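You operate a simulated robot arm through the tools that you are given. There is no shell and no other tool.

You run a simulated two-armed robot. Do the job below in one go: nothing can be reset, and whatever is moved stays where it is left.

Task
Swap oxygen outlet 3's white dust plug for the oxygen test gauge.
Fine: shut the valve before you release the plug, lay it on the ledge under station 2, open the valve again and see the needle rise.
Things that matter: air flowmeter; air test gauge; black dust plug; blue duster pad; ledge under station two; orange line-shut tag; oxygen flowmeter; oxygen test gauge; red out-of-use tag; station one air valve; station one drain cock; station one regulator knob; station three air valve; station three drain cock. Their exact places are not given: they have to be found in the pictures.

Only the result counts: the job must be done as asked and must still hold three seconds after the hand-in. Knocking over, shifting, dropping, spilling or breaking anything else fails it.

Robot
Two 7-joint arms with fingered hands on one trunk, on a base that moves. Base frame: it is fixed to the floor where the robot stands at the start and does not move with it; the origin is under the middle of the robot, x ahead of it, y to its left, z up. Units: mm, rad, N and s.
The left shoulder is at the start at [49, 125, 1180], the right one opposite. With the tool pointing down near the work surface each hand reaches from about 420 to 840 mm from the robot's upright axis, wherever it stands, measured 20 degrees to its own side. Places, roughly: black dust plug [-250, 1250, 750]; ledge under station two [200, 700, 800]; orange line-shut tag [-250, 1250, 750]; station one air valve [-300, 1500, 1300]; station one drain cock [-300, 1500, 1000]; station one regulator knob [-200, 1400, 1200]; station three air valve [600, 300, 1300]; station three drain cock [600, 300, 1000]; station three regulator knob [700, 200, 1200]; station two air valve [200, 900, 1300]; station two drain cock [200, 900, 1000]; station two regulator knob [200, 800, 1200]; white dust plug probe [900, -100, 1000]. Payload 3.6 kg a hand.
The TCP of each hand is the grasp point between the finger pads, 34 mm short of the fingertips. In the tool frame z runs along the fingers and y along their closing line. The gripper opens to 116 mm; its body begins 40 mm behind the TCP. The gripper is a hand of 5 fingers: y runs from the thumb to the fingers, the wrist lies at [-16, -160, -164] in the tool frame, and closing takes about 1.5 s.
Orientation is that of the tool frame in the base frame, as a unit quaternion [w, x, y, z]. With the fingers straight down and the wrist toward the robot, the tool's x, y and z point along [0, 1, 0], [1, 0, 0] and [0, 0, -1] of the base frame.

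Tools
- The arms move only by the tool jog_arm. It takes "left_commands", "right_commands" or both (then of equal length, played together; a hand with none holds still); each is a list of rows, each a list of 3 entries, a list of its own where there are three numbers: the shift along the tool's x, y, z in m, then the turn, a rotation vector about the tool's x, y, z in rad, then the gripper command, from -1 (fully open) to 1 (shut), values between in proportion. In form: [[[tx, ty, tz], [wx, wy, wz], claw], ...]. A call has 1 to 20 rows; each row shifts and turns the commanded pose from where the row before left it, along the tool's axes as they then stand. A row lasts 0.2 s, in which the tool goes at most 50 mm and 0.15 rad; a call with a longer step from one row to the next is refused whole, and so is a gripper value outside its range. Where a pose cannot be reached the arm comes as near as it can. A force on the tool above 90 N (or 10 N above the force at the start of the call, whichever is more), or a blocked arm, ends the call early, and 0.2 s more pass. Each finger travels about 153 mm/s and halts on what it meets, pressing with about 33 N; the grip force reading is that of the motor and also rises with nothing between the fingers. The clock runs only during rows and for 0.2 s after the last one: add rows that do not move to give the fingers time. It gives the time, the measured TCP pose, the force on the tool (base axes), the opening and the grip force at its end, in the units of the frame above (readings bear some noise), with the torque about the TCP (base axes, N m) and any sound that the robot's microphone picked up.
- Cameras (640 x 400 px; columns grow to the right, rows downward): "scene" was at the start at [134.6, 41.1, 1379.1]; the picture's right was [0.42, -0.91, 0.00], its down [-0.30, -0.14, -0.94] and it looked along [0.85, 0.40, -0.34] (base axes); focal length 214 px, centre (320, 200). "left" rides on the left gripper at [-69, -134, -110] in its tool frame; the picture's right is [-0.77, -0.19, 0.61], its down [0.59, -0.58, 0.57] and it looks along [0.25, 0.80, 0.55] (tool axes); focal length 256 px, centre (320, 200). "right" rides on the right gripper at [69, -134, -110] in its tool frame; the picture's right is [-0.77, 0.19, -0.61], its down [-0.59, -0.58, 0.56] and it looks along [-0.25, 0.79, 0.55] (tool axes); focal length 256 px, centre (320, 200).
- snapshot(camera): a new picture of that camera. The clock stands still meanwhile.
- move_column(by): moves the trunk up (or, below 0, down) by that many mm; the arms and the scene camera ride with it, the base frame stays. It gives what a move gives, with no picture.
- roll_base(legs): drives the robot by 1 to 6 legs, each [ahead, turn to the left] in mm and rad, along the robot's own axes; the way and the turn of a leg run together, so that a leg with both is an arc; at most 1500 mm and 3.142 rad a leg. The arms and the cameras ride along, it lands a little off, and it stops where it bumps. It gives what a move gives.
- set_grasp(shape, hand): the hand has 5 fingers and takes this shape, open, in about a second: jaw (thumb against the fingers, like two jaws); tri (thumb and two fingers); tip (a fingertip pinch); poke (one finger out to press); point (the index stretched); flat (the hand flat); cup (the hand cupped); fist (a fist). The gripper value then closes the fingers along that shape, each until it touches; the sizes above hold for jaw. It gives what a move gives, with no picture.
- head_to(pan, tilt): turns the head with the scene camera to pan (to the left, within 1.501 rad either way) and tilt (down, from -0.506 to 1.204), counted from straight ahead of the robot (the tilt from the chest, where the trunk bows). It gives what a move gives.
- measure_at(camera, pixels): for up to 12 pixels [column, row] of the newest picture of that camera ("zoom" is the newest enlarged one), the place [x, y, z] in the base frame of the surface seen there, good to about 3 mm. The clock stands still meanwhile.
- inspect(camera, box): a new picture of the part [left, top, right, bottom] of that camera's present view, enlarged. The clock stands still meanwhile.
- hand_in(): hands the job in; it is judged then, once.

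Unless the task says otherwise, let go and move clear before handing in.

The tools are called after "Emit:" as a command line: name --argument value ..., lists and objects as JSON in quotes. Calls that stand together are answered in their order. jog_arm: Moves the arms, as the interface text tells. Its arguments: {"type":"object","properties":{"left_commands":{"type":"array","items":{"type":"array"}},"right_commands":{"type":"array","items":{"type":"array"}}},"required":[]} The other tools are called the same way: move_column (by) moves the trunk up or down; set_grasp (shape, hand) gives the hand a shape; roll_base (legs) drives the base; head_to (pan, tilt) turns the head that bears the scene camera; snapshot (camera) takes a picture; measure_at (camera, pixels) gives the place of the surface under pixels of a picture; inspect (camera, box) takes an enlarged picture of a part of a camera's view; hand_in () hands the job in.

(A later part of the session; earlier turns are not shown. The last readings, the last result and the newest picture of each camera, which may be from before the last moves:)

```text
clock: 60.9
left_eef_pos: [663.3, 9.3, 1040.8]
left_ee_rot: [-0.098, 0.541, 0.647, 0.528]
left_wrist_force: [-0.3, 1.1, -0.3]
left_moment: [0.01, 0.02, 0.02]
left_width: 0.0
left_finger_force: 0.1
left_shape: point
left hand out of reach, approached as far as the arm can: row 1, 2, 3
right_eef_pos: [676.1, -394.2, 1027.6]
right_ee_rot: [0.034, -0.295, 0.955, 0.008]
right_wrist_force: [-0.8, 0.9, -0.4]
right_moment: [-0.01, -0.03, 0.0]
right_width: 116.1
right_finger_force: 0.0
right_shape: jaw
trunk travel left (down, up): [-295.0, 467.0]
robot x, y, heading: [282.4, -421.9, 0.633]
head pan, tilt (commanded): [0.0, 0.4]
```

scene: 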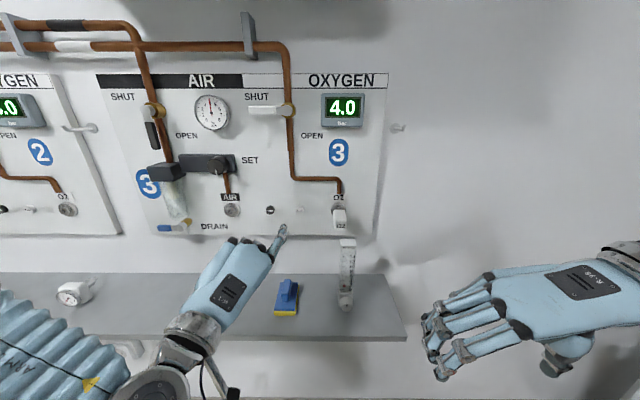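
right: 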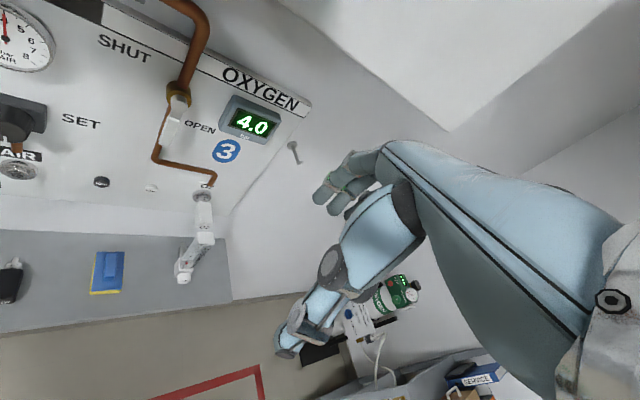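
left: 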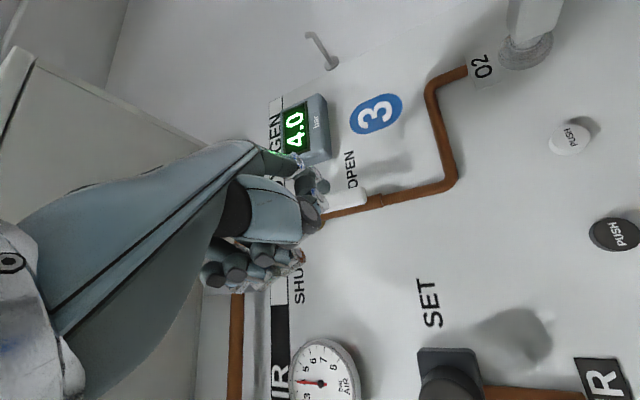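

It advanced but can't go further right in this folded configuration. I'll shift the left hand out to its own side and turn it fully back to the natural palm-down attitude, to unfold the arm.

Emit:
jog_arm --left_commands '[[[0.0262, -0.0139, -0.0073], [0, 0, 0], -1], [[0.0262, -0.0139, -0.0073], [0, 0, 0], -1], [[0.0262, -0.0139, -0.0073], [0, 0, 0], -1], [[0, 0, 0], [0.1006, -0.0778, -0.0436], -1], [[0, 0, 0], [0.1006, -0.0778, -0.0436], -1], [[0, 0, 0], [0.1006, -0.0778, -0.0436], -1], [[0, 0, 0], [0.1006, -0.0778, -0.0436], -1], [[0, 0, 0], [0.1006, -0.0778, -0.0436], -1], [[0, 0, 0], [0.1006, -0.0778, -0.0436], -1], [[0, 0, 0], [0.1006, -0.0778, -0.0436], -1], [[0, 0, 0], [0.1006, -0.0778, -0.0436], -1], [[0, 0, 0], [0.1006, -0.0778, -0.0436], -1], [[0, 0, 0], [0, 0, 0], -1]]'

Emit:
snapshot --camera "scene"

```text
clock: 63.6
left_eef_pos: [586.4, 45.0, 1082.6]
left_ee_rot: [0.001, 0.456, 0.89, -0.001]
left_wrist_force: [-0.2, -0.3, -0.1]
left_moment: [0.03, 0.01, 0.03]
left_width: 0.0
left_finger_force: 0.1
left_shape: point
right_eef_pos: [677.5, -395.9, 1027.0]
right_ee_rot: [0.035, -0.295, 0.955, 0.008]
right_wrist_force: [0.6, -0.5, 0.9]
right_moment: [0.01, 0.04, -0.01]
right_width: 116.2
right_finger_force: 0.2
right_shape: jaw
trunk travel left (down, up): [-295.0, 467.0]
robot x, y, heading: [283.2, -419.8, 0.635]
head pan, tilt (commanded): [0.0, 0.4]
```

```text
taken
```

scene: 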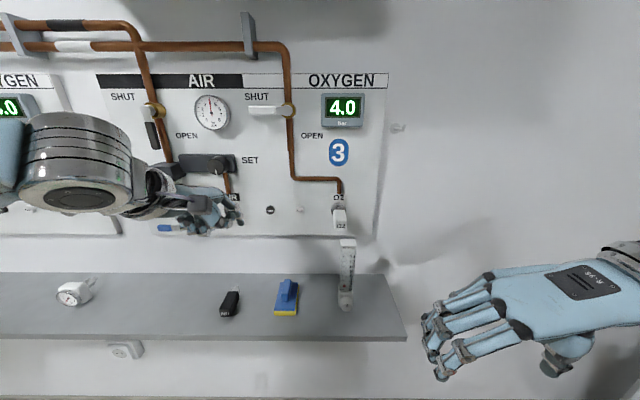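

The natural palm-down pose was reached without any reach limit. Now I'll pitch it up about 30° so the index tip leads, and shift it right toward the button's column.

Emit:
jog_arm --left_commands '[[[0, 0, 0], [-0.13, 0, 0], -1], [[0, 0, 0], [-0.13, 0, 0], -1], [[0, 0, 0], [-0.13, 0, 0], -1], [[0, 0, 0], [-0.13, 0, 0], -1], [[-0.03, 0, 0], [0, 0, 0], -1], [[-0.03, 0, 0], [0, 0, 0], -1], [[-0.03, 0, 0], [0, 0, 0], -1], [[0, 0, 0], [0, 0, 0], -1]]'

Emit:
snapshot --camera "scene"

```text
clock: 65.5
left_eef_pos: [636.5, -28.2, 1080.1]
left_ee_rot: [0.118, 0.441, 0.86, 0.228]
left_wrist_force: [0.0, -0.1, 0.1]
left_moment: [-0.02, 0.01, 0.0]
left_width: 0.1
left_finger_force: 0.1
left_shape: point
right_eef_pos: [674.4, -396.0, 1026.5]
right_ee_rot: [0.034, -0.295, 0.955, 0.007]
right_wrist_force: [-0.1, 0.9, -0.6]
right_moment: [0.01, -0.02, -0.01]
right_width: 116.1
right_finger_force: 0.0
right_shape: jaw
trunk travel left (down, up): [-295.0, 467.0]
robot x, y, heading: [284.0, -421.0, 0.637]
head pan, tilt (commanded): [0.0, 0.4]
```

```text
taken
```

scene: 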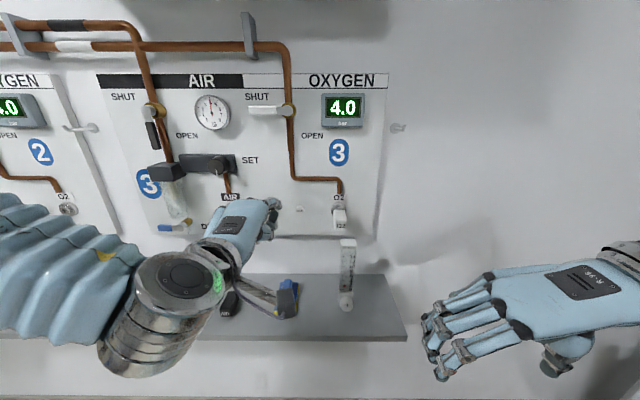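

All clear: tip now at about (u 407, n 584, z 1093) with no reach limits. I'll stage it roughly 45 mm in front of the white button.

Emit:
jog_arm --left_commands '[[[-0.0119, 0.0052, 0.0218], [0, 0, 0], -1], [[-0.0119, 0.0052, 0.0218], [0, 0, 0], -1], [[-0.0119, 0.0052, 0.0218], [0, 0, 0], -1], [[0, 0, 0], [0, 0, 0], -1]]'

Emit:
snapshot --camera "scene"

Emit:
inspect --camera "scene" --box '[220, 180, 380, 280]'

Emit:
snapshot --camera "left"

```text
clock: 66.5
left_eef_pos: [674.5, -9.8, 1045.3]
left_ee_rot: [0.117, 0.442, 0.86, 0.229]
left_wrist_force: [0.2, 0.0, -0.1]
left_moment: [-0.04, 0.06, -0.02]
left_width: 0.0
left_finger_force: 0.0
left_shape: point
left hand out of reach, approached as far as the arm can: row 2, 3
right_eef_pos: [675.8, -396.9, 1026.4]
right_ee_rot: [0.035, -0.295, 0.955, 0.008]
right_wrist_force: [0.0, 0.4, -1.0]
right_moment: [0.01, 0.0, 0.0]
right_width: 115.9
right_finger_force: 0.2
right_shape: jaw
trunk travel left (down, up): [-295.0, 467.0]
robot x, y, heading: [282.6, -421.2, 0.631]
head pan, tilt (commanded): [0.0, 0.4]
```

```text
taken
```

scene: 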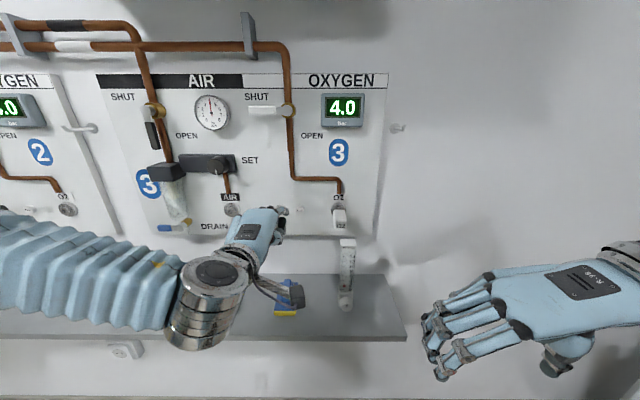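

```text
4.00 times, centred on (300, 230) of scene
```

zoom: 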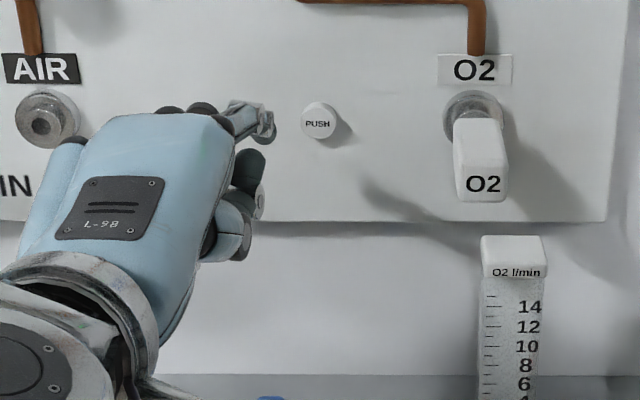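

```text
taken
```

left: 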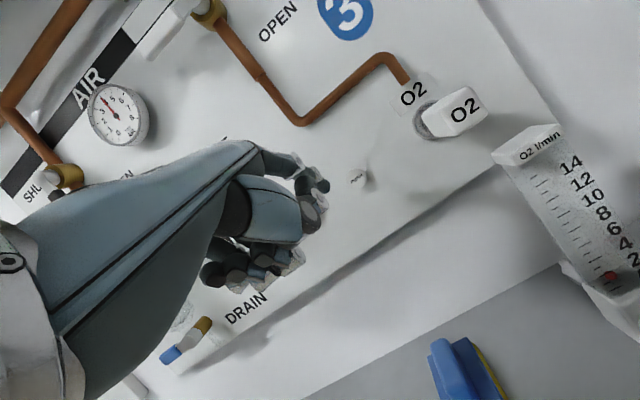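

The left arm can't go further right from here (limit about 105 mm left of the robot's axis), so the base should stand about 70 mm further right. I'll pull the left hand back first, then shift the base with a back-turn-forward manoeuvre.

Emit:
jog_arm --left_commands '[[[0.0233, -0.0067, -0.0172], [0, 0, 0], -1], [[0.0233, -0.0067, -0.0172], [0, 0, 0], -1], [[0.0233, -0.0067, -0.0172], [0, 0, 0], -1], [[0, 0, 0], [0, 0, 0], -1]]'

Emit:
roll_base --legs '[[0, 0.5], [-150, 0], [0, -0.51]]'

```text
clock: 67.5
left_eef_pos: [600.4, 20.2, 1080.9]
left_ee_rot: [0.117, 0.442, 0.86, 0.228]
left_wrist_force: [0.6, 0.0, -1.1]
left_moment: [0.01, 0.01, 0.06]
left_width: 0.0
left_finger_force: 0.0
left_shape: point
right_eef_pos: [675.6, -396.0, 1026.3]
right_ee_rot: [0.033, -0.294, 0.955, 0.008]
right_wrist_force: [-0.4, 0.6, 0.5]
right_moment: [0.03, -0.01, 0.01]
right_width: 116.1
right_finger_force: 0.1
right_shape: jaw
trunk travel left (down, up): [-295.0, 467.0]
robot x, y, heading: [279.9, -419.4, 0.631]
head pan, tilt (commanded): [0.0, 0.4]
```

```text
clock: 68.4
left_eef_pos: [565.6, 44.8, 1084.1]
left_ee_rot: [0.108, 0.409, 0.874, 0.237]
left_wrist_force: [-0.3, -0.5, 0.4]
left_moment: [-0.01, 0.01, -0.02]
left_width: 108.1
left_finger_force: 0.1
left_shape: point
right_eef_pos: [671.6, -364.7, 1027.0]
right_ee_rot: [0.034, -0.329, 0.944, 0.009]
right_wrist_force: [0.3, -0.7, -0.2]
right_moment: [-0.02, 0.0, 0.02]
right_width: 116.0
right_finger_force: 0.1
right_shape: jaw
trunk travel left (down, up): [-295.0, 467.0]
robot x, y, heading: [282.3, -421.2, 0.697]
head pan, tilt (commanded): [0.0, 0.4]
stopped in leg 1: the robot was blocked; the commanded pose is now the measured one
```

The turn was blocked almost at once, so I'll look to the left and right to find what is touching.

Emit:
head_to --pan 1.3 --tilt 0.5

Emit:
snapshot --camera "scene"

Emit:
head_to --pan -1.3 --tilt 0.5

Emit:
snapshot --camera "scene"

```text
clock: 69.9
left_eef_pos: [567.0, 42.7, 1084.7]
left_ee_rot: [0.109, 0.41, 0.874, 0.237]
left_wrist_force: [0.6, -0.3, 0.3]
left_moment: [0.0, -0.01, -0.05]
left_width: 108.1
left_finger_force: 0.1
left_shape: point
right_eef_pos: [673.8, -366.7, 1026.3]
right_ee_rot: [0.034, -0.33, 0.943, 0.009]
right_wrist_force: [0.3, -0.7, -0.9]
right_moment: [-0.02, 0.01, -0.03]
right_width: 116.0
right_finger_force: 0.0
right_shape: jaw
trunk travel left (down, up): [-295.0, 467.0]
robot x, y, heading: [284.8, -419.5, 0.701]
head pan, tilt (commanded): [1.3, 0.499]
```

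```text
taken
```

scene: 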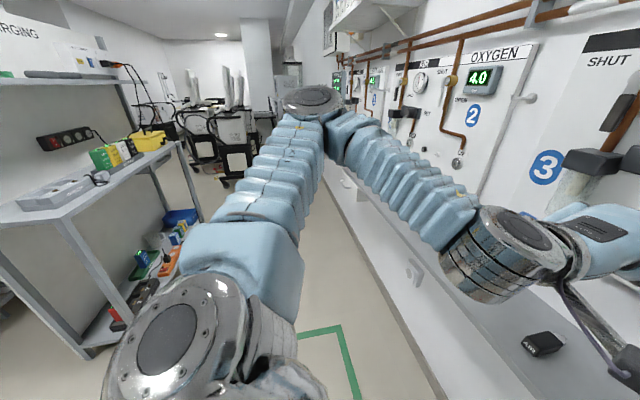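

```text
clock: 72.2
left_eef_pos: [567.2, 43.8, 1084.3]
left_ee_rot: [0.109, 0.41, 0.874, 0.238]
left_wrist_force: [0.0, -0.2, 0.1]
left_moment: [0.02, 0.01, -0.01]
left_width: 108.2
left_finger_force: 0.0
left_shape: point
right_eef_pos: [671.7, -366.7, 1027.1]
right_ee_rot: [0.034, -0.33, 0.943, 0.01]
right_wrist_force: [0.1, 0.0, 0.7]
right_moment: [-0.01, 0.0, -0.03]
right_width: 116.0
right_finger_force: 0.1
right_shape: jaw
trunk travel left (down, up): [-295.0, 467.0]
robot x, y, heading: [282.8, -419.0, 0.697]
head pan, tilt (commanded): [-1.3, 0.499]
```

```text
taken
```

scene: 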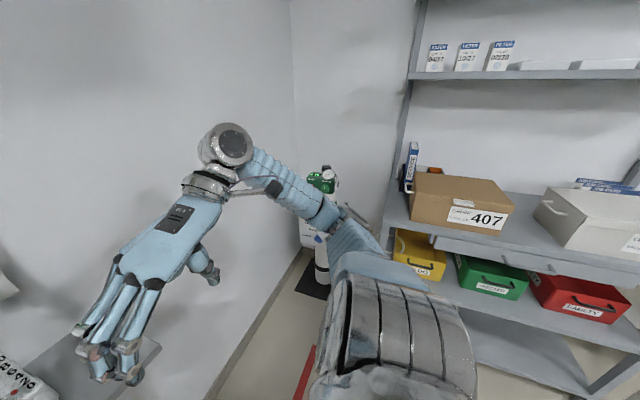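

The left elbow is far out to the left and the right elbow seems to be close to the oxygen cylinder in the corner at (320,180). I'll measure both.

Emit:
measure_at --camera "scene" --pixels '[[325, 180], [322, 260], [340, 210], [350, 250], [300, 190], [375, 250], [315, 290], [230, 145], [330, 205], [420, 250], [400, 150], [310, 350]]'

Emit:
inspect --camera "scene" --box '[240, 130, 420, 330]'

```text
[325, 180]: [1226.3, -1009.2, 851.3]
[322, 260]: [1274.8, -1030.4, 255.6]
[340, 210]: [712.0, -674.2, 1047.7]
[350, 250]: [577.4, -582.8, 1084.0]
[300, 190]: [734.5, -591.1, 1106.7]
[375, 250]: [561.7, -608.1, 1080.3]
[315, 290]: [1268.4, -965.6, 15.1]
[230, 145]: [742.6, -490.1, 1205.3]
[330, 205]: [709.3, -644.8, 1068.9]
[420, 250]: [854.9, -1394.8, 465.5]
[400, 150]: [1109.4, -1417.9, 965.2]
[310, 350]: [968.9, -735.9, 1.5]
```

```text
2.00 times, centred on (330, 230) of scene
```

zoom: 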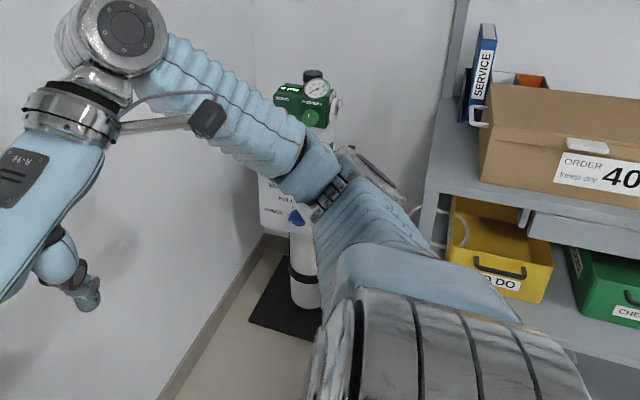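

Emit:
head_to --pan 1.3 --tilt 0.5

Emit:
snapshot --camera "scene"

Emit:
measure_at --camera "scene" --pixels '[[315, 100], [330, 115], [360, 130], [290, 95], [450, 200], [290, 150], [260, 190], [230, 250], [500, 230], [180, 170], [90, 250], [245, 130]]'

```text
clock: 74.5
left_eef_pos: [566.9, 42.7, 1084.3]
left_ee_rot: [0.109, 0.41, 0.874, 0.238]
left_wrist_force: [-0.1, -0.1, 0.5]
left_moment: [0.02, -0.01, 0.01]
left_width: 107.9
left_finger_force: 0.0
left_shape: point
right_eef_pos: [672.3, -367.0, 1026.3]
right_ee_rot: [0.034, -0.33, 0.943, 0.01]
right_wrist_force: [0.2, -0.2, -0.4]
right_moment: [-0.02, -0.03, -0.03]
right_width: 116.1
right_finger_force: 0.2
right_shape: jaw
trunk travel left (down, up): [-295.0, 467.0]
robot x, y, heading: [284.6, -419.8, 0.697]
head pan, tilt (commanded): [1.3, 0.499]
```

```text
taken
```

scene: 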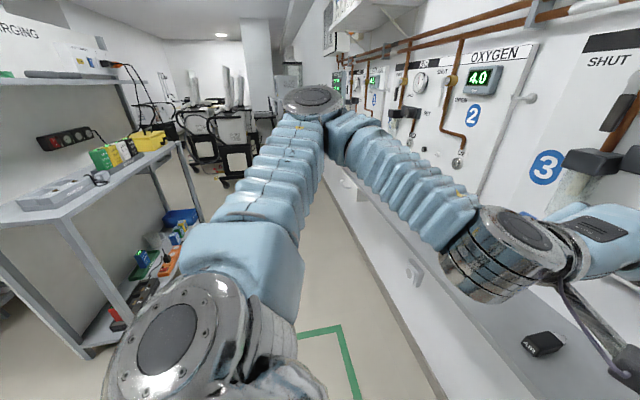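

```text
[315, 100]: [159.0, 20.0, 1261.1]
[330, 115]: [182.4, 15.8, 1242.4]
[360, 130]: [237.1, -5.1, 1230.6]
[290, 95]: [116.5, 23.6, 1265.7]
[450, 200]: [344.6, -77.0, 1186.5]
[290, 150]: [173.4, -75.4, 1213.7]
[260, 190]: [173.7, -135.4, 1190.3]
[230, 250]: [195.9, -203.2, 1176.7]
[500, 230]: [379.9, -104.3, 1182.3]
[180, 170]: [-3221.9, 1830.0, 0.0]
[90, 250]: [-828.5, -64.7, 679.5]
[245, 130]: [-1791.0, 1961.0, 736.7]
```

Neither elbow touches anything (left elbow at [150,20,1250]), so the block may just have been arm tracking at the start of the move. I'll try a straight reverse first.

Emit:
roll_base --legs '[[-80, 0]]'

```text
clock: 75.6
left_eef_pos: [525.3, 7.1, 1075.3]
left_ee_rot: [0.104, 0.411, 0.876, 0.228]
left_wrist_force: [-2.0, 0.5, 0.5]
left_moment: [-0.02, -0.04, -0.03]
left_width: 0.2
left_finger_force: 0.1
left_shape: point
right_eef_pos: [630.3, -401.5, 1022.7]
right_ee_rot: [0.024, -0.33, 0.944, 0.005]
right_wrist_force: [-0.9, -0.4, 1.1]
right_moment: [0.1, -0.07, -0.07]
right_width: 116.0
right_finger_force: 0.2
right_shape: jaw
trunk travel left (down, up): [-295.0, 467.0]
robot x, y, heading: [220.2, -472.2, 0.694]
head pan, tilt (commanded): [1.3, 0.499]
```

Reverse worked. Now from n≈−96 I'll turn right, go forward 89 mm, and turn back to face the wall, ending about 70 mm further right.

Emit:
roll_base --legs '[[0, -1.03], [89, 0], [0, 0.96]]'

```text
clock: 76.5
left_eef_pos: [507.8, 4.0, 1114.1]
left_ee_rot: [0.118, 0.383, 0.879, 0.26]
left_wrist_force: [-0.5, 2.1, 0.5]
left_moment: [-0.1, 0.09, -0.12]
left_width: 0.1
left_finger_force: 0.0
left_shape: point
right_eef_pos: [586.0, -453.9, 1032.7]
right_ee_rot: [0.051, -0.309, 0.95, 0.01]
right_wrist_force: [-0.4, -0.4, 0.2]
right_moment: [0.01, 0.03, -0.02]
right_width: 116.1
right_finger_force: 0.1
right_shape: jaw
trunk travel left (down, up): [-295.0, 467.0]
robot x, y, heading: [222.9, -469.3, 0.664]
head pan, tilt (commanded): [1.3, 0.499]
stopped in leg 1: the robot was blocked; the commanded pose is now the measured one
```

It stopped again right at the start, apparently because the arms were still swaying. I'll let them settle with still rows and then try the turn again.

Emit:
jog_arm --left_commands '[[[0, 0, 0], [0, 0, 0], -1], [[0, 0, 0], [0, 0, 0], -1], [[0, 0, 0], [0, 0, 0], -1], [[0, 0, 0], [0, 0, 0], -1], [[0, 0, 0], [0, 0, 0], -1], [[0, 0, 0], [0, 0, 0], -1]]' --right_commands '[[[0, 0, 0], [0, 0, 0], -1], [[0, 0, 0], [0, 0, 0], -1], [[0, 0, 0], [0, 0, 0], -1], [[0, 0, 0], [0, 0, 0], -1], [[0, 0, 0], [0, 0, 0], -1], [[0, 0, 0], [0, 0, 0], -1]]'

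Emit:
roll_base --legs '[[0, -0.3]]'

```text
clock: 77.9
left_eef_pos: [497.5, -10.1, 1114.1]
left_ee_rot: [0.119, 0.389, 0.876, 0.26]
left_wrist_force: [0.4, -0.6, -0.1]
left_moment: [0.0, 0.01, -0.02]
left_width: 0.0
left_finger_force: 0.0
left_shape: point
right_eef_pos: [580.2, -459.7, 1034.3]
right_ee_rot: [0.055, -0.308, 0.95, 0.011]
right_wrist_force: [0.0, 0.6, -0.9]
right_moment: [-0.02, -0.01, -0.02]
right_width: 116.3
right_finger_force: 0.0
right_shape: jaw
trunk travel left (down, up): [-295.0, 467.0]
robot x, y, heading: [221.9, -472.4, 0.669]
head pan, tilt (commanded): [1.3, 0.499]
```

```text
clock: 79.3
left_eef_pos: [622.1, -110.8, 1115.2]
left_ee_rot: [0.158, 0.516, 0.807, 0.241]
left_wrist_force: [0.4, -0.1, 1.4]
left_moment: [-0.03, 0.05, 0.01]
left_width: 0.0
left_finger_force: 0.0
left_shape: point
right_eef_pos: [567.6, -566.7, 1033.9]
right_ee_rot: [0.056, -0.162, 0.985, 0.002]
right_wrist_force: [0.5, -0.9, 0.2]
right_moment: [0.04, 0.02, -0.02]
right_width: 116.0
right_finger_force: 0.0
right_shape: jaw
trunk travel left (down, up): [-295.0, 467.0]
robot x, y, heading: [222.6, -471.1, 0.359]
head pan, tilt (commanded): [1.3, 0.499]
```

Settling first helped. I'll continue the manoeuvre in single legs with settling in between.

Emit:
jog_arm --left_commands '[[[0, 0, 0], [0, 0, 0], -1], [[0, 0, 0], [0, 0, 0], -1], [[0, 0, 0], [0, 0, 0], -1], [[0, 0, 0], [0, 0, 0], -1]]'

Emit:
roll_base --legs '[[0, -0.697]]'

Emit:
jog_arm --left_commands '[[[0, 0, 0], [0, 0, 0], -1], [[0, 0, 0], [0, 0, 0], -1], [[0, 0, 0], [0, 0, 0], -1], [[0, 0, 0], [0, 0, 0], -1]]'

Emit:
roll_base --legs '[[89, 0]]'

Emit:
jog_arm --left_commands '[[[0, 0, 0], [0, 0, 0], -1], [[0, 0, 0], [0, 0, 0], -1], [[0, 0, 0], [0, 0, 0], -1], [[0, 0, 0], [0, 0, 0], -1]]'

```text
clock: 80.3
left_eef_pos: [623.0, -110.0, 1114.3]
left_ee_rot: [0.157, 0.515, 0.808, 0.241]
left_wrist_force: [-0.2, 0.6, 0.3]
left_moment: [-0.01, 0.0, 0.03]
left_width: 0.2
left_finger_force: 0.0
left_shape: point
right_eef_pos: [566.5, -566.2, 1033.4]
right_ee_rot: [0.056, -0.163, 0.985, 0.002]
right_wrist_force: [-0.1, 0.7, -0.7]
right_moment: [0.0, 0.05, 0.01]
right_width: 116.1
right_finger_force: 0.2
right_shape: jaw
trunk travel left (down, up): [-295.0, 467.0]
robot x, y, heading: [221.0, -470.2, 0.36]
head pan, tilt (commanded): [1.3, 0.499]
```

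```text
clock: 82.6
left_eef_pos: [761.9, -459.7, 1115.3]
left_ee_rot: [0.233, 0.763, 0.577, 0.172]
left_wrist_force: [-0.1, 0.4, 0.0]
left_moment: [-0.01, -0.02, 0.01]
left_width: 0.0
left_finger_force: 0.1
left_shape: point
right_eef_pos: [419.9, -768.3, 1032.2]
right_ee_rot: [0.055, 0.192, 0.98, -0.016]
right_wrist_force: [-0.1, 0.5, -0.5]
right_moment: [0.01, -0.03, -0.01]
right_width: 116.0
right_finger_force: 0.0
right_shape: jaw
trunk travel left (down, up): [-295.0, 467.0]
robot x, y, heading: [220.7, -474.5, -0.352]
head pan, tilt (commanded): [1.3, 0.499]
```

```text
clock: 83.6
left_eef_pos: [761.8, -459.4, 1114.8]
left_ee_rot: [0.232, 0.763, 0.579, 0.171]
left_wrist_force: [0.1, 0.8, 0.3]
left_moment: [0.01, -0.01, -0.01]
left_width: 0.1
left_finger_force: 0.1
left_shape: point
right_eef_pos: [420.4, -768.8, 1033.5]
right_ee_rot: [0.054, 0.191, 0.98, -0.017]
right_wrist_force: [-0.4, -0.1, -0.6]
right_moment: [0.06, -0.03, 0.01]
right_width: 116.1
right_finger_force: 0.1
right_shape: jaw
trunk travel left (down, up): [-295.0, 467.0]
robot x, y, heading: [221.3, -472.0, -0.35]
head pan, tilt (commanded): [1.3, 0.499]
```

```text
clock: 84.7
left_eef_pos: [840.2, -482.8, 1123.6]
left_ee_rot: [0.239, 0.757, 0.583, 0.176]
left_wrist_force: [-2.7, 0.4, 1.2]
left_moment: [-0.04, -0.06, 0.05]
left_width: 0.1
left_finger_force: 0.0
left_shape: point
right_eef_pos: [493.8, -796.2, 1036.6]
right_ee_rot: [0.06, 0.191, 0.98, -0.017]
right_wrist_force: [-1.8, 1.0, 0.8]
right_moment: [-0.05, -0.07, -0.05]
right_width: 116.2
right_finger_force: 0.0
right_shape: jaw
trunk travel left (down, up): [-295.0, 467.0]
robot x, y, heading: [304.7, -502.5, -0.343]
head pan, tilt (commanded): [1.3, 0.499]
```

```text
clock: 85.7
left_eef_pos: [846.6, -484.9, 1120.7]
left_ee_rot: [0.236, 0.756, 0.585, 0.176]
left_wrist_force: [-0.2, -0.7, 0.7]
left_moment: [-0.01, 0.0, -0.01]
left_width: 108.0
left_finger_force: 0.0
left_shape: point
right_eef_pos: [498.7, -798.0, 1036.3]
right_ee_rot: [0.057, 0.191, 0.98, -0.018]
right_wrist_force: [-0.1, -0.6, -0.2]
right_moment: [0.01, -0.02, -0.01]
right_width: 116.1
right_finger_force: 0.0
right_shape: jaw
trunk travel left (down, up): [-295.0, 467.0]
robot x, y, heading: [303.0, -500.2, -0.347]
head pan, tilt (commanded): [1.3, 0.499]
```

The base is at (u 584, n −45) as intended; now I'll turn back left to face the wall.

Emit:
roll_base --legs '[[0, 0.968]]'

Emit:
jog_arm --left_commands '[[[0, 0, 0], [0, 0, 0], -1], [[0, 0, 0], [0, 0, 0], -1], [[0, 0, 0], [0, 0, 0], -1], [[0, 0, 0], [0, 0, 0], -1]]'

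Emit:
head_to --pan 0.1 --tilt 0.35

Emit:
snapshot --camera "scene"

```text
clock: 88.6
left_eef_pos: [592.1, -41.7, 1121.7]
left_ee_rot: [0.127, 0.391, 0.871, 0.267]
left_wrist_force: [-0.1, 0.2, 0.8]
left_moment: [0.0, 0.0, 0.02]
left_width: 108.0
left_finger_force: 0.1
left_shape: point
right_eef_pos: [657.3, -505.0, 1034.6]
right_ee_rot: [0.059, -0.291, 0.955, 0.01]
right_wrist_force: [-0.3, 0.1, -0.5]
right_moment: [-0.02, 0.0, -0.03]
right_width: 116.1
right_finger_force: 0.1
right_shape: jaw
trunk travel left (down, up): [-295.0, 467.0]
robot x, y, heading: [303.4, -499.4, 0.627]
head pan, tilt (commanded): [1.3, 0.499]
```

```text
clock: 89.6
left_eef_pos: [592.1, -40.8, 1122.6]
left_ee_rot: [0.127, 0.392, 0.872, 0.266]
left_wrist_force: [-0.7, -1.0, -0.2]
left_moment: [0.0, 0.01, 0.01]
left_width: 107.7
left_finger_force: 0.0
left_shape: point
right_eef_pos: [658.4, -506.5, 1035.6]
right_ee_rot: [0.059, -0.291, 0.955, 0.011]
right_wrist_force: [0.6, -1.1, 0.7]
right_moment: [-0.02, -0.01, 0.03]
right_width: 116.1
right_finger_force: 0.0
right_shape: jaw
trunk travel left (down, up): [-295.0, 467.0]
robot x, y, heading: [303.2, -503.8, 0.626]
head pan, tilt (commanded): [1.3, 0.499]
```

```text
clock: 91.0
left_eef_pos: [592.9, -41.2, 1120.0]
left_ee_rot: [0.127, 0.391, 0.871, 0.267]
left_wrist_force: [1.2, -0.4, -1.2]
left_moment: [-0.01, 0.01, -0.02]
left_width: 108.2
left_finger_force: 0.0
left_shape: point
right_eef_pos: [657.8, -505.4, 1034.1]
right_ee_rot: [0.058, -0.291, 0.955, 0.012]
right_wrist_force: [-0.6, 0.3, -0.3]
right_moment: [-0.02, -0.03, 0.01]
right_width: 115.9
right_finger_force: 0.1
right_shape: jaw
trunk travel left (down, up): [-295.0, 467.0]
robot x, y, heading: [303.2, -498.5, 0.629]
head pan, tilt (commanded): [0.099, 0.351]
```

```text
taken
```

scene: 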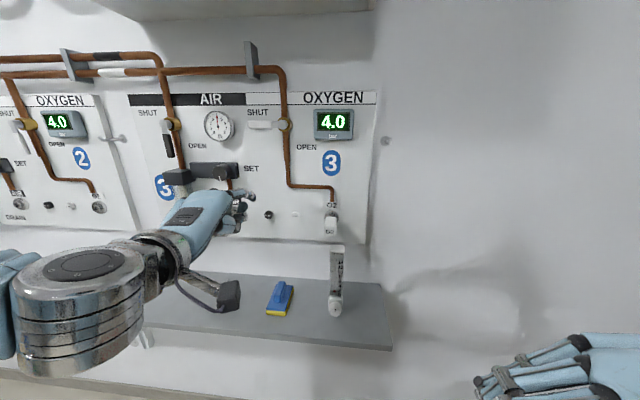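

The robot now stands at (u 584, n −45), facing the wall. I'll move the left fingertip to its staging point in front of the white button at (295,213).

Emit:
jog_arm --left_commands '[[[-0.0168, 0.0039, 0.0321], [0, 0, 0], -1], [[-0.0168, 0.0039, 0.0321], [0, 0, 0], -1], [[-0.0168, 0.0039, 0.0321], [0, 0, 0], -1], [[-0.0168, 0.0039, 0.0321], [0, 0, 0], -1], [[0, 0, 0], [0, 0, 0], -1]]'

Emit:
inspect --camera "scene" --box '[220, 180, 380, 280]'

```text
clock: 92.2
left_eef_pos: [698.8, -32.2, 1029.2]
left_ee_rot: [0.127, 0.393, 0.871, 0.266]
left_wrist_force: [0.2, -0.4, -0.5]
left_moment: [0.02, 0.0, -0.01]
left_width: 108.1
left_finger_force: 0.1
left_shape: point
left hand out of reach, approached as far as the arm can: row 4
right_eef_pos: [658.3, -505.1, 1035.6]
right_ee_rot: [0.059, -0.292, 0.955, 0.011]
right_wrist_force: [0.1, -0.2, -0.1]
right_moment: [0.01, 0.03, -0.01]
right_width: 116.3
right_finger_force: 0.0
right_shape: jaw
trunk travel left (down, up): [-295.0, 467.0]
robot x, y, heading: [305.5, -503.6, 0.63]
head pan, tilt (commanded): [0.099, 0.351]
```

```text
4.00 times, centred on (300, 230) of scene
```

zoom: 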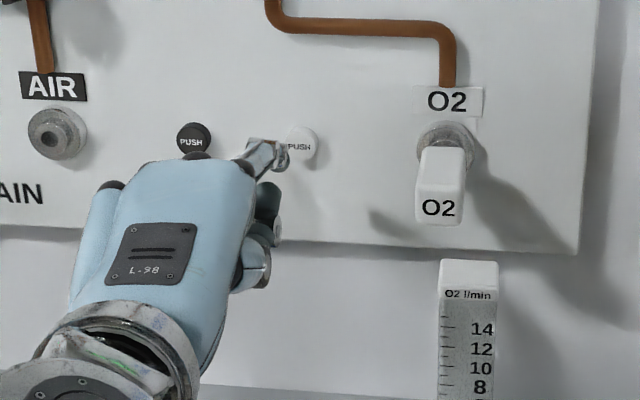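

The fingertip is at about (u 438, n 632, z 1049), right in front of the white button. I'll test a little more forward reach, still stopping short of the button.

Emit:
jog_arm --left_commands '[[[-0.0038, 0.0095, 0.0085], [0, 0, 0], -1], [[-0.0038, 0.0095, 0.0085], [0, 0, 0], -1], [[0, 0, 0], [0, 0, 0], -1]]'

Emit:
inspect --camera "scene" --box '[260, 190, 340, 240]'

```text
clock: 93.0
left_eef_pos: [709.9, -16.0, 1033.6]
left_ee_rot: [0.128, 0.392, 0.871, 0.268]
left_wrist_force: [0.2, -0.5, 0.1]
left_moment: [-0.01, -0.04, 0.0]
left_width: 107.9
left_finger_force: 0.0
left_shape: point
left hand out of reach, approached as far as the arm can: row 1, 2
right_eef_pos: [658.3, -505.0, 1034.4]
right_ee_rot: [0.057, -0.291, 0.955, 0.012]
right_wrist_force: [-0.5, -0.4, 0.3]
right_moment: [-0.02, -0.03, -0.03]
right_width: 116.0
right_finger_force: 0.0
right_shape: jaw
trunk travel left (down, up): [-295.0, 467.0]
robot x, y, heading: [304.6, -499.9, 0.629]
head pan, tilt (commanded): [0.099, 0.351]
```

```text
8.00 times, centred on (300, 215) of scene
```

zoom: 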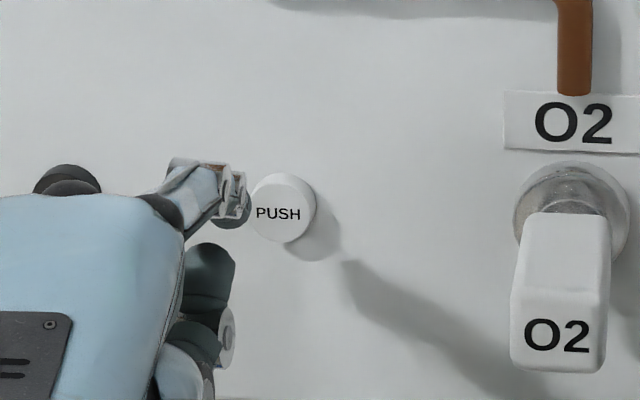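

The left arm's raised "winged" elbow is what limits it; with shoulders higher than the work it should reach better. I'll retract the left finger, raise the trunk 250 mm, and bring the hands back down.

Emit:
jog_arm --left_commands '[[[0.0045, -0.0369, -0.0253], [0, 0, 0], -1], [[0.0045, -0.0369, -0.0253], [0, 0, 0], -1], [[0, 0, 0], [0, 0, 0], -1], [[0, 0, 0], [0, 0, 0], -1]]'

Emit:
move_column --by 125

Emit:
jog_arm --left_commands '[[[0, -0.02, 0.03], [0, 0, 0], -1], [[0, -0.02, 0.03], [0, 0, 0], -1], [[0, -0.02, 0.03], [0, 0, 0], -1], [[0, -0.02, 0.03], [0, 0, 0], -1], [[0, 0, 0], [0, 0, 0], -1]]' --right_commands '[[[0, 0, 0.03], [0, 0, 0], -1], [[0, 0, 0.03], [0, 0, 0], -1], [[0, 0, 0.03], [0, 0, 0], -1], [[0, 0, 0], [0, 0, 0], -1], [[0, 0, 0], [0, 0, 0], -1]]'

Emit:
snapshot --camera "scene"

```text
clock: 94.0
left_eef_pos: [637.7, -67.6, 1033.2]
left_ee_rot: [0.128, 0.392, 0.871, 0.267]
left_wrist_force: [-0.2, 0.2, -0.2]
left_moment: [-0.01, 0.02, 0.06]
left_width: 108.1
left_finger_force: 0.0
left_shape: point
right_eef_pos: [658.7, -506.1, 1035.0]
right_ee_rot: [0.059, -0.291, 0.955, 0.012]
right_wrist_force: [0.7, 0.4, 0.7]
right_moment: [0.02, -0.01, 0.01]
right_width: 116.1
right_finger_force: 0.1
right_shape: jaw
trunk travel left (down, up): [-295.0, 467.0]
robot x, y, heading: [306.9, -503.6, 0.627]
head pan, tilt (commanded): [0.099, 0.351]
```

```text
clock: 95.5
left_eef_pos: [636.7, -68.4, 1156.6]
left_ee_rot: [0.126, 0.39, 0.872, 0.267]
left_wrist_force: [-0.2, -0.9, -0.4]
left_moment: [0.02, 0.0, -0.01]
left_width: 107.8
left_finger_force: 0.1
left_shape: point
right_eef_pos: [659.3, -506.9, 1160.2]
right_ee_rot: [0.058, -0.291, 0.955, 0.011]
right_wrist_force: [-0.9, -0.1, -0.3]
right_moment: [0.02, -0.01, 0.02]
right_width: 116.2
right_finger_force: 0.0
right_shape: jaw
trunk travel left (down, up): [-420.0, 342.0]
robot x, y, heading: [304.2, -499.3, 0.629]
head pan, tilt (commanded): [0.099, 0.351]
```

```text
clock: 96.7
left_eef_pos: [586.7, -28.2, 1082.4]
left_ee_rot: [0.128, 0.392, 0.871, 0.267]
left_wrist_force: [0.1, -0.1, -1.1]
left_moment: [-0.01, 0.02, 0.0]
left_width: 107.9
left_finger_force: 0.0
left_shape: point
left hand out of reach, approached as far as the arm can: row 1, 2, 3, 4
right_eef_pos: [667.9, -501.6, 1072.0]
right_ee_rot: [0.059, -0.291, 0.955, 0.012]
right_wrist_force: [-0.5, 0.3, 1.1]
right_moment: [0.0, 0.0, -0.01]
right_width: 116.1
right_finger_force: 0.0
right_shape: jaw
trunk travel left (down, up): [-420.0, 342.0]
robot x, y, heading: [306.8, -503.2, 0.629]
head pan, tilt (commanded): [0.099, 0.351]
```

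```text
taken
```

scene: 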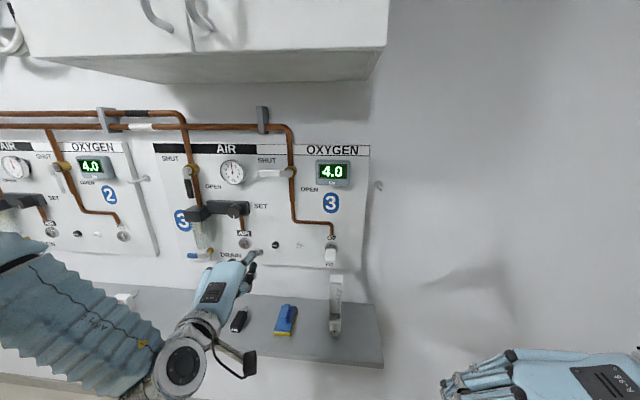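

Lowering pushed the arm sideways, so that's not the way. Yawing the left hand about 25° to the right would let the forearm stay out to its side; first I'll measure the regulator knob and drain parts near there for clearance.

Emit:
inspect --camera "scene" --box '[170, 180, 330, 280]'

Emit:
measure_at --camera "zoom" --pixels '[[270, 110], [255, 120], [285, 100], [240, 100], [305, 245], [425, 255], [510, 255], [300, 110], [330, 200], [205, 110]]'

```text
4.00 times, centred on (250, 230) of scene
```

zoom: 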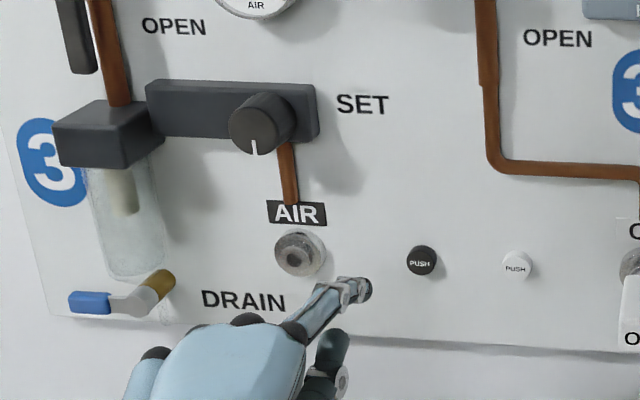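

```text
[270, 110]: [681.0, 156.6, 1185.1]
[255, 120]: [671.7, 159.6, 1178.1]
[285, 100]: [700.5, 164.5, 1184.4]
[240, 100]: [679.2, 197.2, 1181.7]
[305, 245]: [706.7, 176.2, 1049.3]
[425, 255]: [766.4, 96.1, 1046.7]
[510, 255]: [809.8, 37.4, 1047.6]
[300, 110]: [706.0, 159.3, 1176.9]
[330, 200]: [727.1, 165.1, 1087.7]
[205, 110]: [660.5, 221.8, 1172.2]
```

The knob is higher up (z≥1150 at u≈262), so there is free space beside the button. I'll lower the trunk again and yaw the left hand about 31° to the right.

Emit:
move_column --by -125

Emit:
jog_arm --left_commands '[[[0, 0.015, -0.022], [0.0016, -0.0773, 0.1128], -1], [[0, 0.015, -0.022], [0.0016, -0.0773, 0.1128], -1], [[0, 0.015, -0.022], [0.0016, -0.0773, 0.1128], -1], [[0, 0.015, -0.022], [0.0016, -0.0773, 0.1128], -1], [[0, 0, 0], [0, 0, 0], -1]]'

Emit:
snapshot --camera "scene"

```text
clock: 98.3
left_eef_pos: [586.0, -27.3, 957.5]
left_ee_rot: [0.126, 0.391, 0.871, 0.268]
left_wrist_force: [-0.2, 0.1, 0.5]
left_moment: [0.01, 0.01, 0.01]
left_width: 108.1
left_finger_force: 0.1
left_shape: point
right_eef_pos: [667.2, -500.2, 945.9]
right_ee_rot: [0.059, -0.292, 0.954, 0.011]
right_wrist_force: [-0.3, 1.3, 0.6]
right_moment: [-0.01, -0.01, 0.02]
right_width: 116.0
right_finger_force: 0.1
right_shape: jaw
trunk travel left (down, up): [-295.0, 467.0]
robot x, y, heading: [306.4, -497.6, 0.629]
head pan, tilt (commanded): [0.099, 0.351]
```

```text
clock: 99.5
left_eef_pos: [585.0, -26.1, 1064.8]
left_ee_rot: [0.196, 0.613, 0.733, 0.223]
left_wrist_force: [-0.1, 0.2, -0.1]
left_moment: [-0.04, -0.02, -0.02]
left_width: 107.8
left_finger_force: 0.1
left_shape: point
right_eef_pos: [667.8, -501.0, 945.8]
right_ee_rot: [0.058, -0.291, 0.955, 0.011]
right_wrist_force: [0.1, 0.0, 0.1]
right_moment: [0.02, -0.01, -0.01]
right_width: 116.0
right_finger_force: 0.0
right_shape: jaw
trunk travel left (down, up): [-295.0, 467.0]
robot x, y, heading: [303.9, -499.9, 0.627]
head pan, tilt (commanded): [0.099, 0.351]
```

```text
taken
```

scene: 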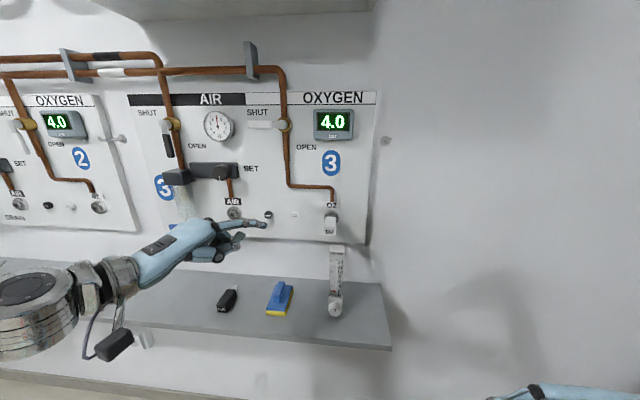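

This attitude is reached without limits (fingertip at about (u 409, n 528, z 1084)). Now I'll advance it to about 37 mm in front of the white button.

Emit:
jog_arm --left_commands '[[[0.0047, 0.0181, 0.0247], [0, 0, 0], -1], [[0.0047, 0.0181, 0.0247], [0, 0, 0], -1], [[0.0047, 0.0181, 0.0247], [0, 0, 0], -1], [[0.0047, 0.0181, 0.0247], [0, 0, 0], -1], [[0, 0, 0], [0, 0, 0], -1]]'

Emit:
inspect --camera "scene" --box '[220, 180, 380, 280]'

```text
clock: 100.7
left_eef_pos: [696.4, 11.0, 1020.5]
left_ee_rot: [0.195, 0.612, 0.734, 0.223]
left_wrist_force: [-0.4, -0.1, 1.5]
left_moment: [-0.01, -0.01, -0.03]
left_width: 0.0
left_finger_force: 0.1
left_shape: point
right_eef_pos: [667.2, -500.8, 945.9]
right_ee_rot: [0.058, -0.291, 0.955, 0.01]
right_wrist_force: [1.0, -0.1, -0.8]
right_moment: [-0.03, -0.02, -0.01]
right_width: 115.9
right_finger_force: 0.1
right_shape: jaw
trunk travel left (down, up): [-295.0, 467.0]
robot x, y, heading: [303.2, -503.1, 0.629]
head pan, tilt (commanded): [0.099, 0.351]
```

```text
4.00 times, centred on (300, 230) of scene
```

zoom: 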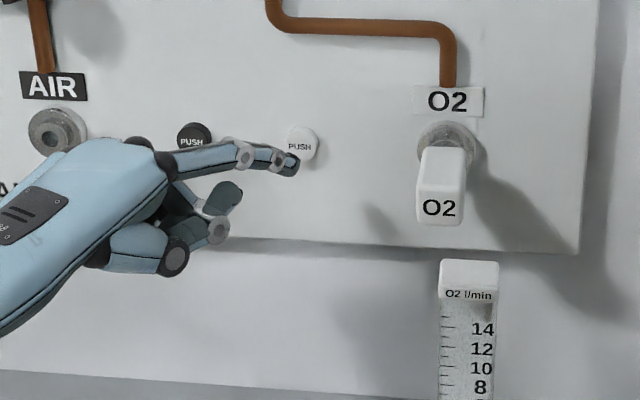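

The fingertip sits right in front of the white PUSH button, within reach. I'll check the tip by measurement at (292,165) of the zoom.

Emit:
measure_at --camera "zoom" --pixels '[[293, 162], [288, 168], [280, 160], [295, 168], [303, 140], [310, 150], [450, 190], [430, 190], [465, 190], [440, 160], [440, 225], [470, 270]]'

```text
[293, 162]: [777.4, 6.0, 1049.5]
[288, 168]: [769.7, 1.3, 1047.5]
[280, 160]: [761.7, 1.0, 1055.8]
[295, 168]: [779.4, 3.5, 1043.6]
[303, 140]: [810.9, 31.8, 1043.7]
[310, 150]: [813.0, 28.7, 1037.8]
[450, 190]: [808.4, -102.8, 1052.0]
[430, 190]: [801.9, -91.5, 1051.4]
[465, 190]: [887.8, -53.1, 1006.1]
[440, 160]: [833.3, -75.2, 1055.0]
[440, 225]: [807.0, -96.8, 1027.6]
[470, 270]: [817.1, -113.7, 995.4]
```

The fingertip and button line up (both u≈446, z≈1044). Now the right hand: I'll bring it (partly closed to ~70 mm) up and forward toward the plug, stopping well in front, with a slight extra tilt.

Emit:
jog_arm --right_commands '[[[-0.0267, 0.0285, -0.0158], [0, 0, 0], -0.2], [[-0.0267, 0.0285, -0.0158], [0, 0, 0], -0.2], [[-0.0267, 0.0285, -0.0158], [0, 0, 0], -0.2], [[-0.0267, 0.0285, -0.0158], [0, 0, 0], -0.2], [[-0.0267, 0.0285, -0.0158], [0, 0, 0], -0.2], [[-0.0267, 0.0285, -0.0158], [0, 0, 0], -0.2], [[-0.0267, 0.0285, -0.0158], [0, 0, 0], -0.2], [[0, 0, 0], [0, -0.145, 0], -0.2], [[0, 0, 0], [0, 0, 0], -0.2]]'

Emit:
snapshot --camera "scene"

Emit:
snapshot --camera "right"

```text
clock: 102.7
left_eef_pos: [696.7, 10.9, 1021.5]
left_ee_rot: [0.195, 0.613, 0.733, 0.222]
left_wrist_force: [0.1, -0.7, -0.9]
left_moment: [0.0, 0.0, -0.02]
left_width: 0.1
left_finger_force: 0.0
left_shape: point
right_eef_pos: [697.4, -237.1, 1074.8]
right_ee_rot: [0.128, -0.29, 0.948, 0.033]
right_wrist_force: [0.1, 0.4, -0.2]
right_moment: [-0.04, -0.02, -0.02]
right_width: 69.9
right_finger_force: 0.0
right_shape: jaw
trunk travel left (down, up): [-295.0, 467.0]
robot x, y, heading: [305.5, -496.3, 0.627]
head pan, tilt (commanded): [0.099, 0.351]
```

```text
taken
```

scene: 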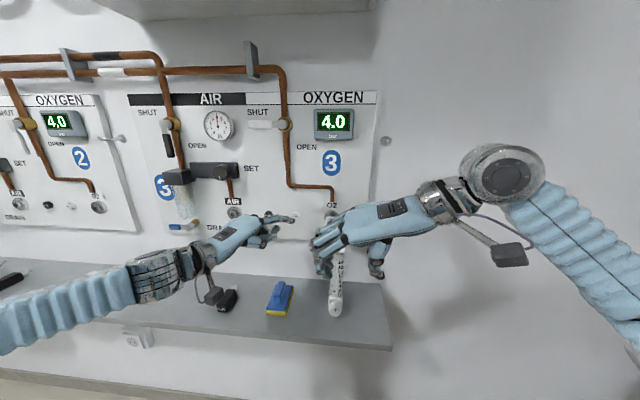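

```text
taken
```

right: 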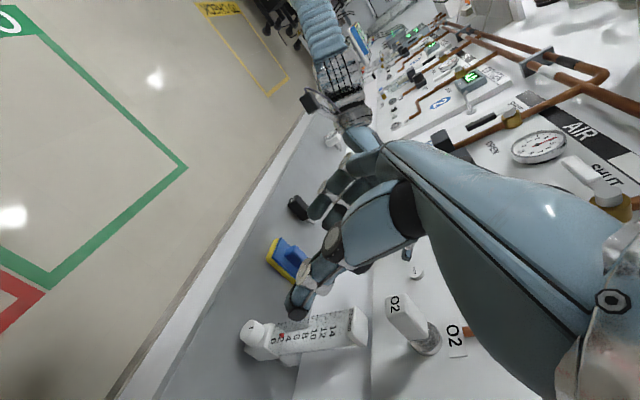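

The right hand is at (u 599, n 429, z 1075), palm down and fingers left, about 170 mm short of the plug. I'll move it in line with the plug, still in front.

Emit:
jog_arm --right_commands '[[[-0.025, 0.018, 0.009], [0, 0, 0], -0.2], [[-0.025, 0.018, 0.009], [0, 0, 0], -0.2], [[-0.025, 0.018, 0.009], [0, 0, 0], -0.2], [[0, 0, 0], [0, 0, 0], -0.2]]'

Emit:
snapshot --camera "scene"

Emit:
inspect --camera "scene" --box '[260, 180, 420, 280]'

Emit:
snapshot --camera "right"

Emit:
snapshot --camera "left"

```text
clock: 103.7
left_eef_pos: [697.4, 10.0, 1022.6]
left_ee_rot: [0.194, 0.612, 0.734, 0.222]
left_wrist_force: [-0.3, -0.7, 0.2]
left_moment: [-0.01, 0.01, -0.02]
left_width: 0.0
left_finger_force: 0.0
left_shape: point
right_eef_pos: [735.2, -148.7, 1069.4]
right_ee_rot: [0.128, -0.29, 0.948, 0.033]
right_wrist_force: [0.1, 0.2, 0.2]
right_moment: [0.02, 0.03, -0.04]
right_width: 69.9
right_finger_force: 0.0
right_shape: jaw
trunk travel left (down, up): [-295.0, 467.0]
robot x, y, heading: [305.3, -501.6, 0.625]
head pan, tilt (commanded): [0.099, 0.351]
```

```text
taken
```

scene: 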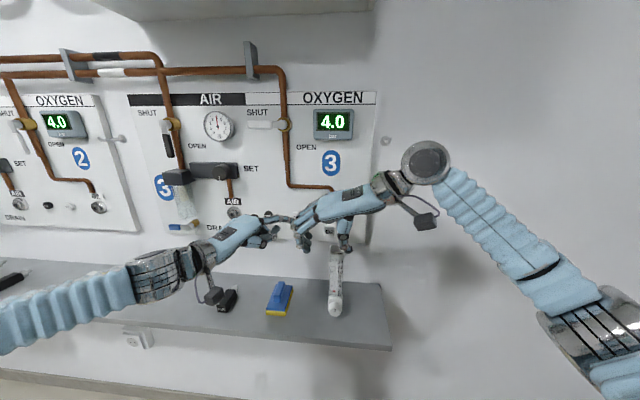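

```text
4.00 times, centred on (340, 230) of scene
```

zoom: 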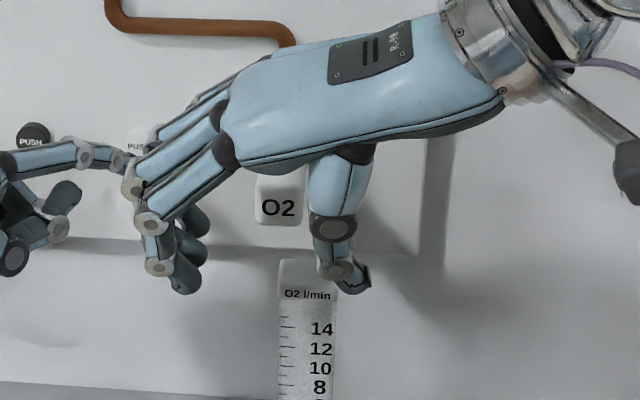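

```text
taken
```

right: 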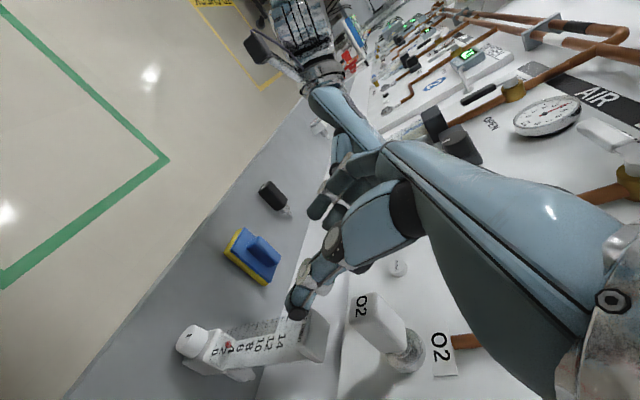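

```text
taken
```

left: 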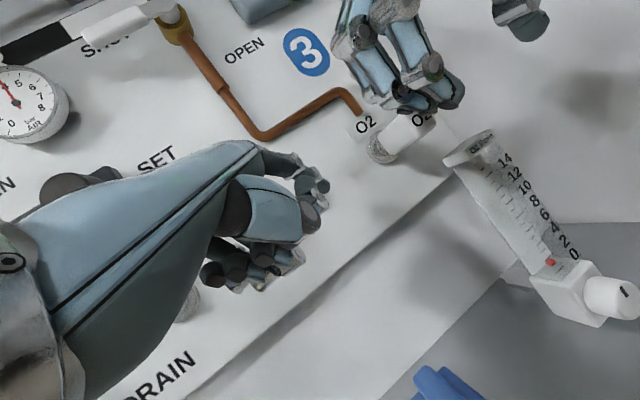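

The right hand is in line with the plug (u 549, n 511). I'll measure its fingers' leftmost points to be sure they won't hit the left index when advancing.

Emit:
measure_at --camera "zoom" --pixels '[[130, 188], [148, 225], [158, 268], [185, 285], [190, 250], [220, 150], [335, 228], [345, 270], [355, 285], [165, 130], [200, 225], [240, 120]]'

```text
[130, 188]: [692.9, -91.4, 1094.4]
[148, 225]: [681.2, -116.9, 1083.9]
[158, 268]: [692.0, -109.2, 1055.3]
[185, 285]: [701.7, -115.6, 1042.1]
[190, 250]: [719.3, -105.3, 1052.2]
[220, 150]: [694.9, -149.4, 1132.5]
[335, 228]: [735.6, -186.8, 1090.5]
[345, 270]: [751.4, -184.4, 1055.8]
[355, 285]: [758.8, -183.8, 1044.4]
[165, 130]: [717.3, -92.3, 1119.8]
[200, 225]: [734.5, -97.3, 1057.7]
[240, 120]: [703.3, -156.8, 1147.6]
```

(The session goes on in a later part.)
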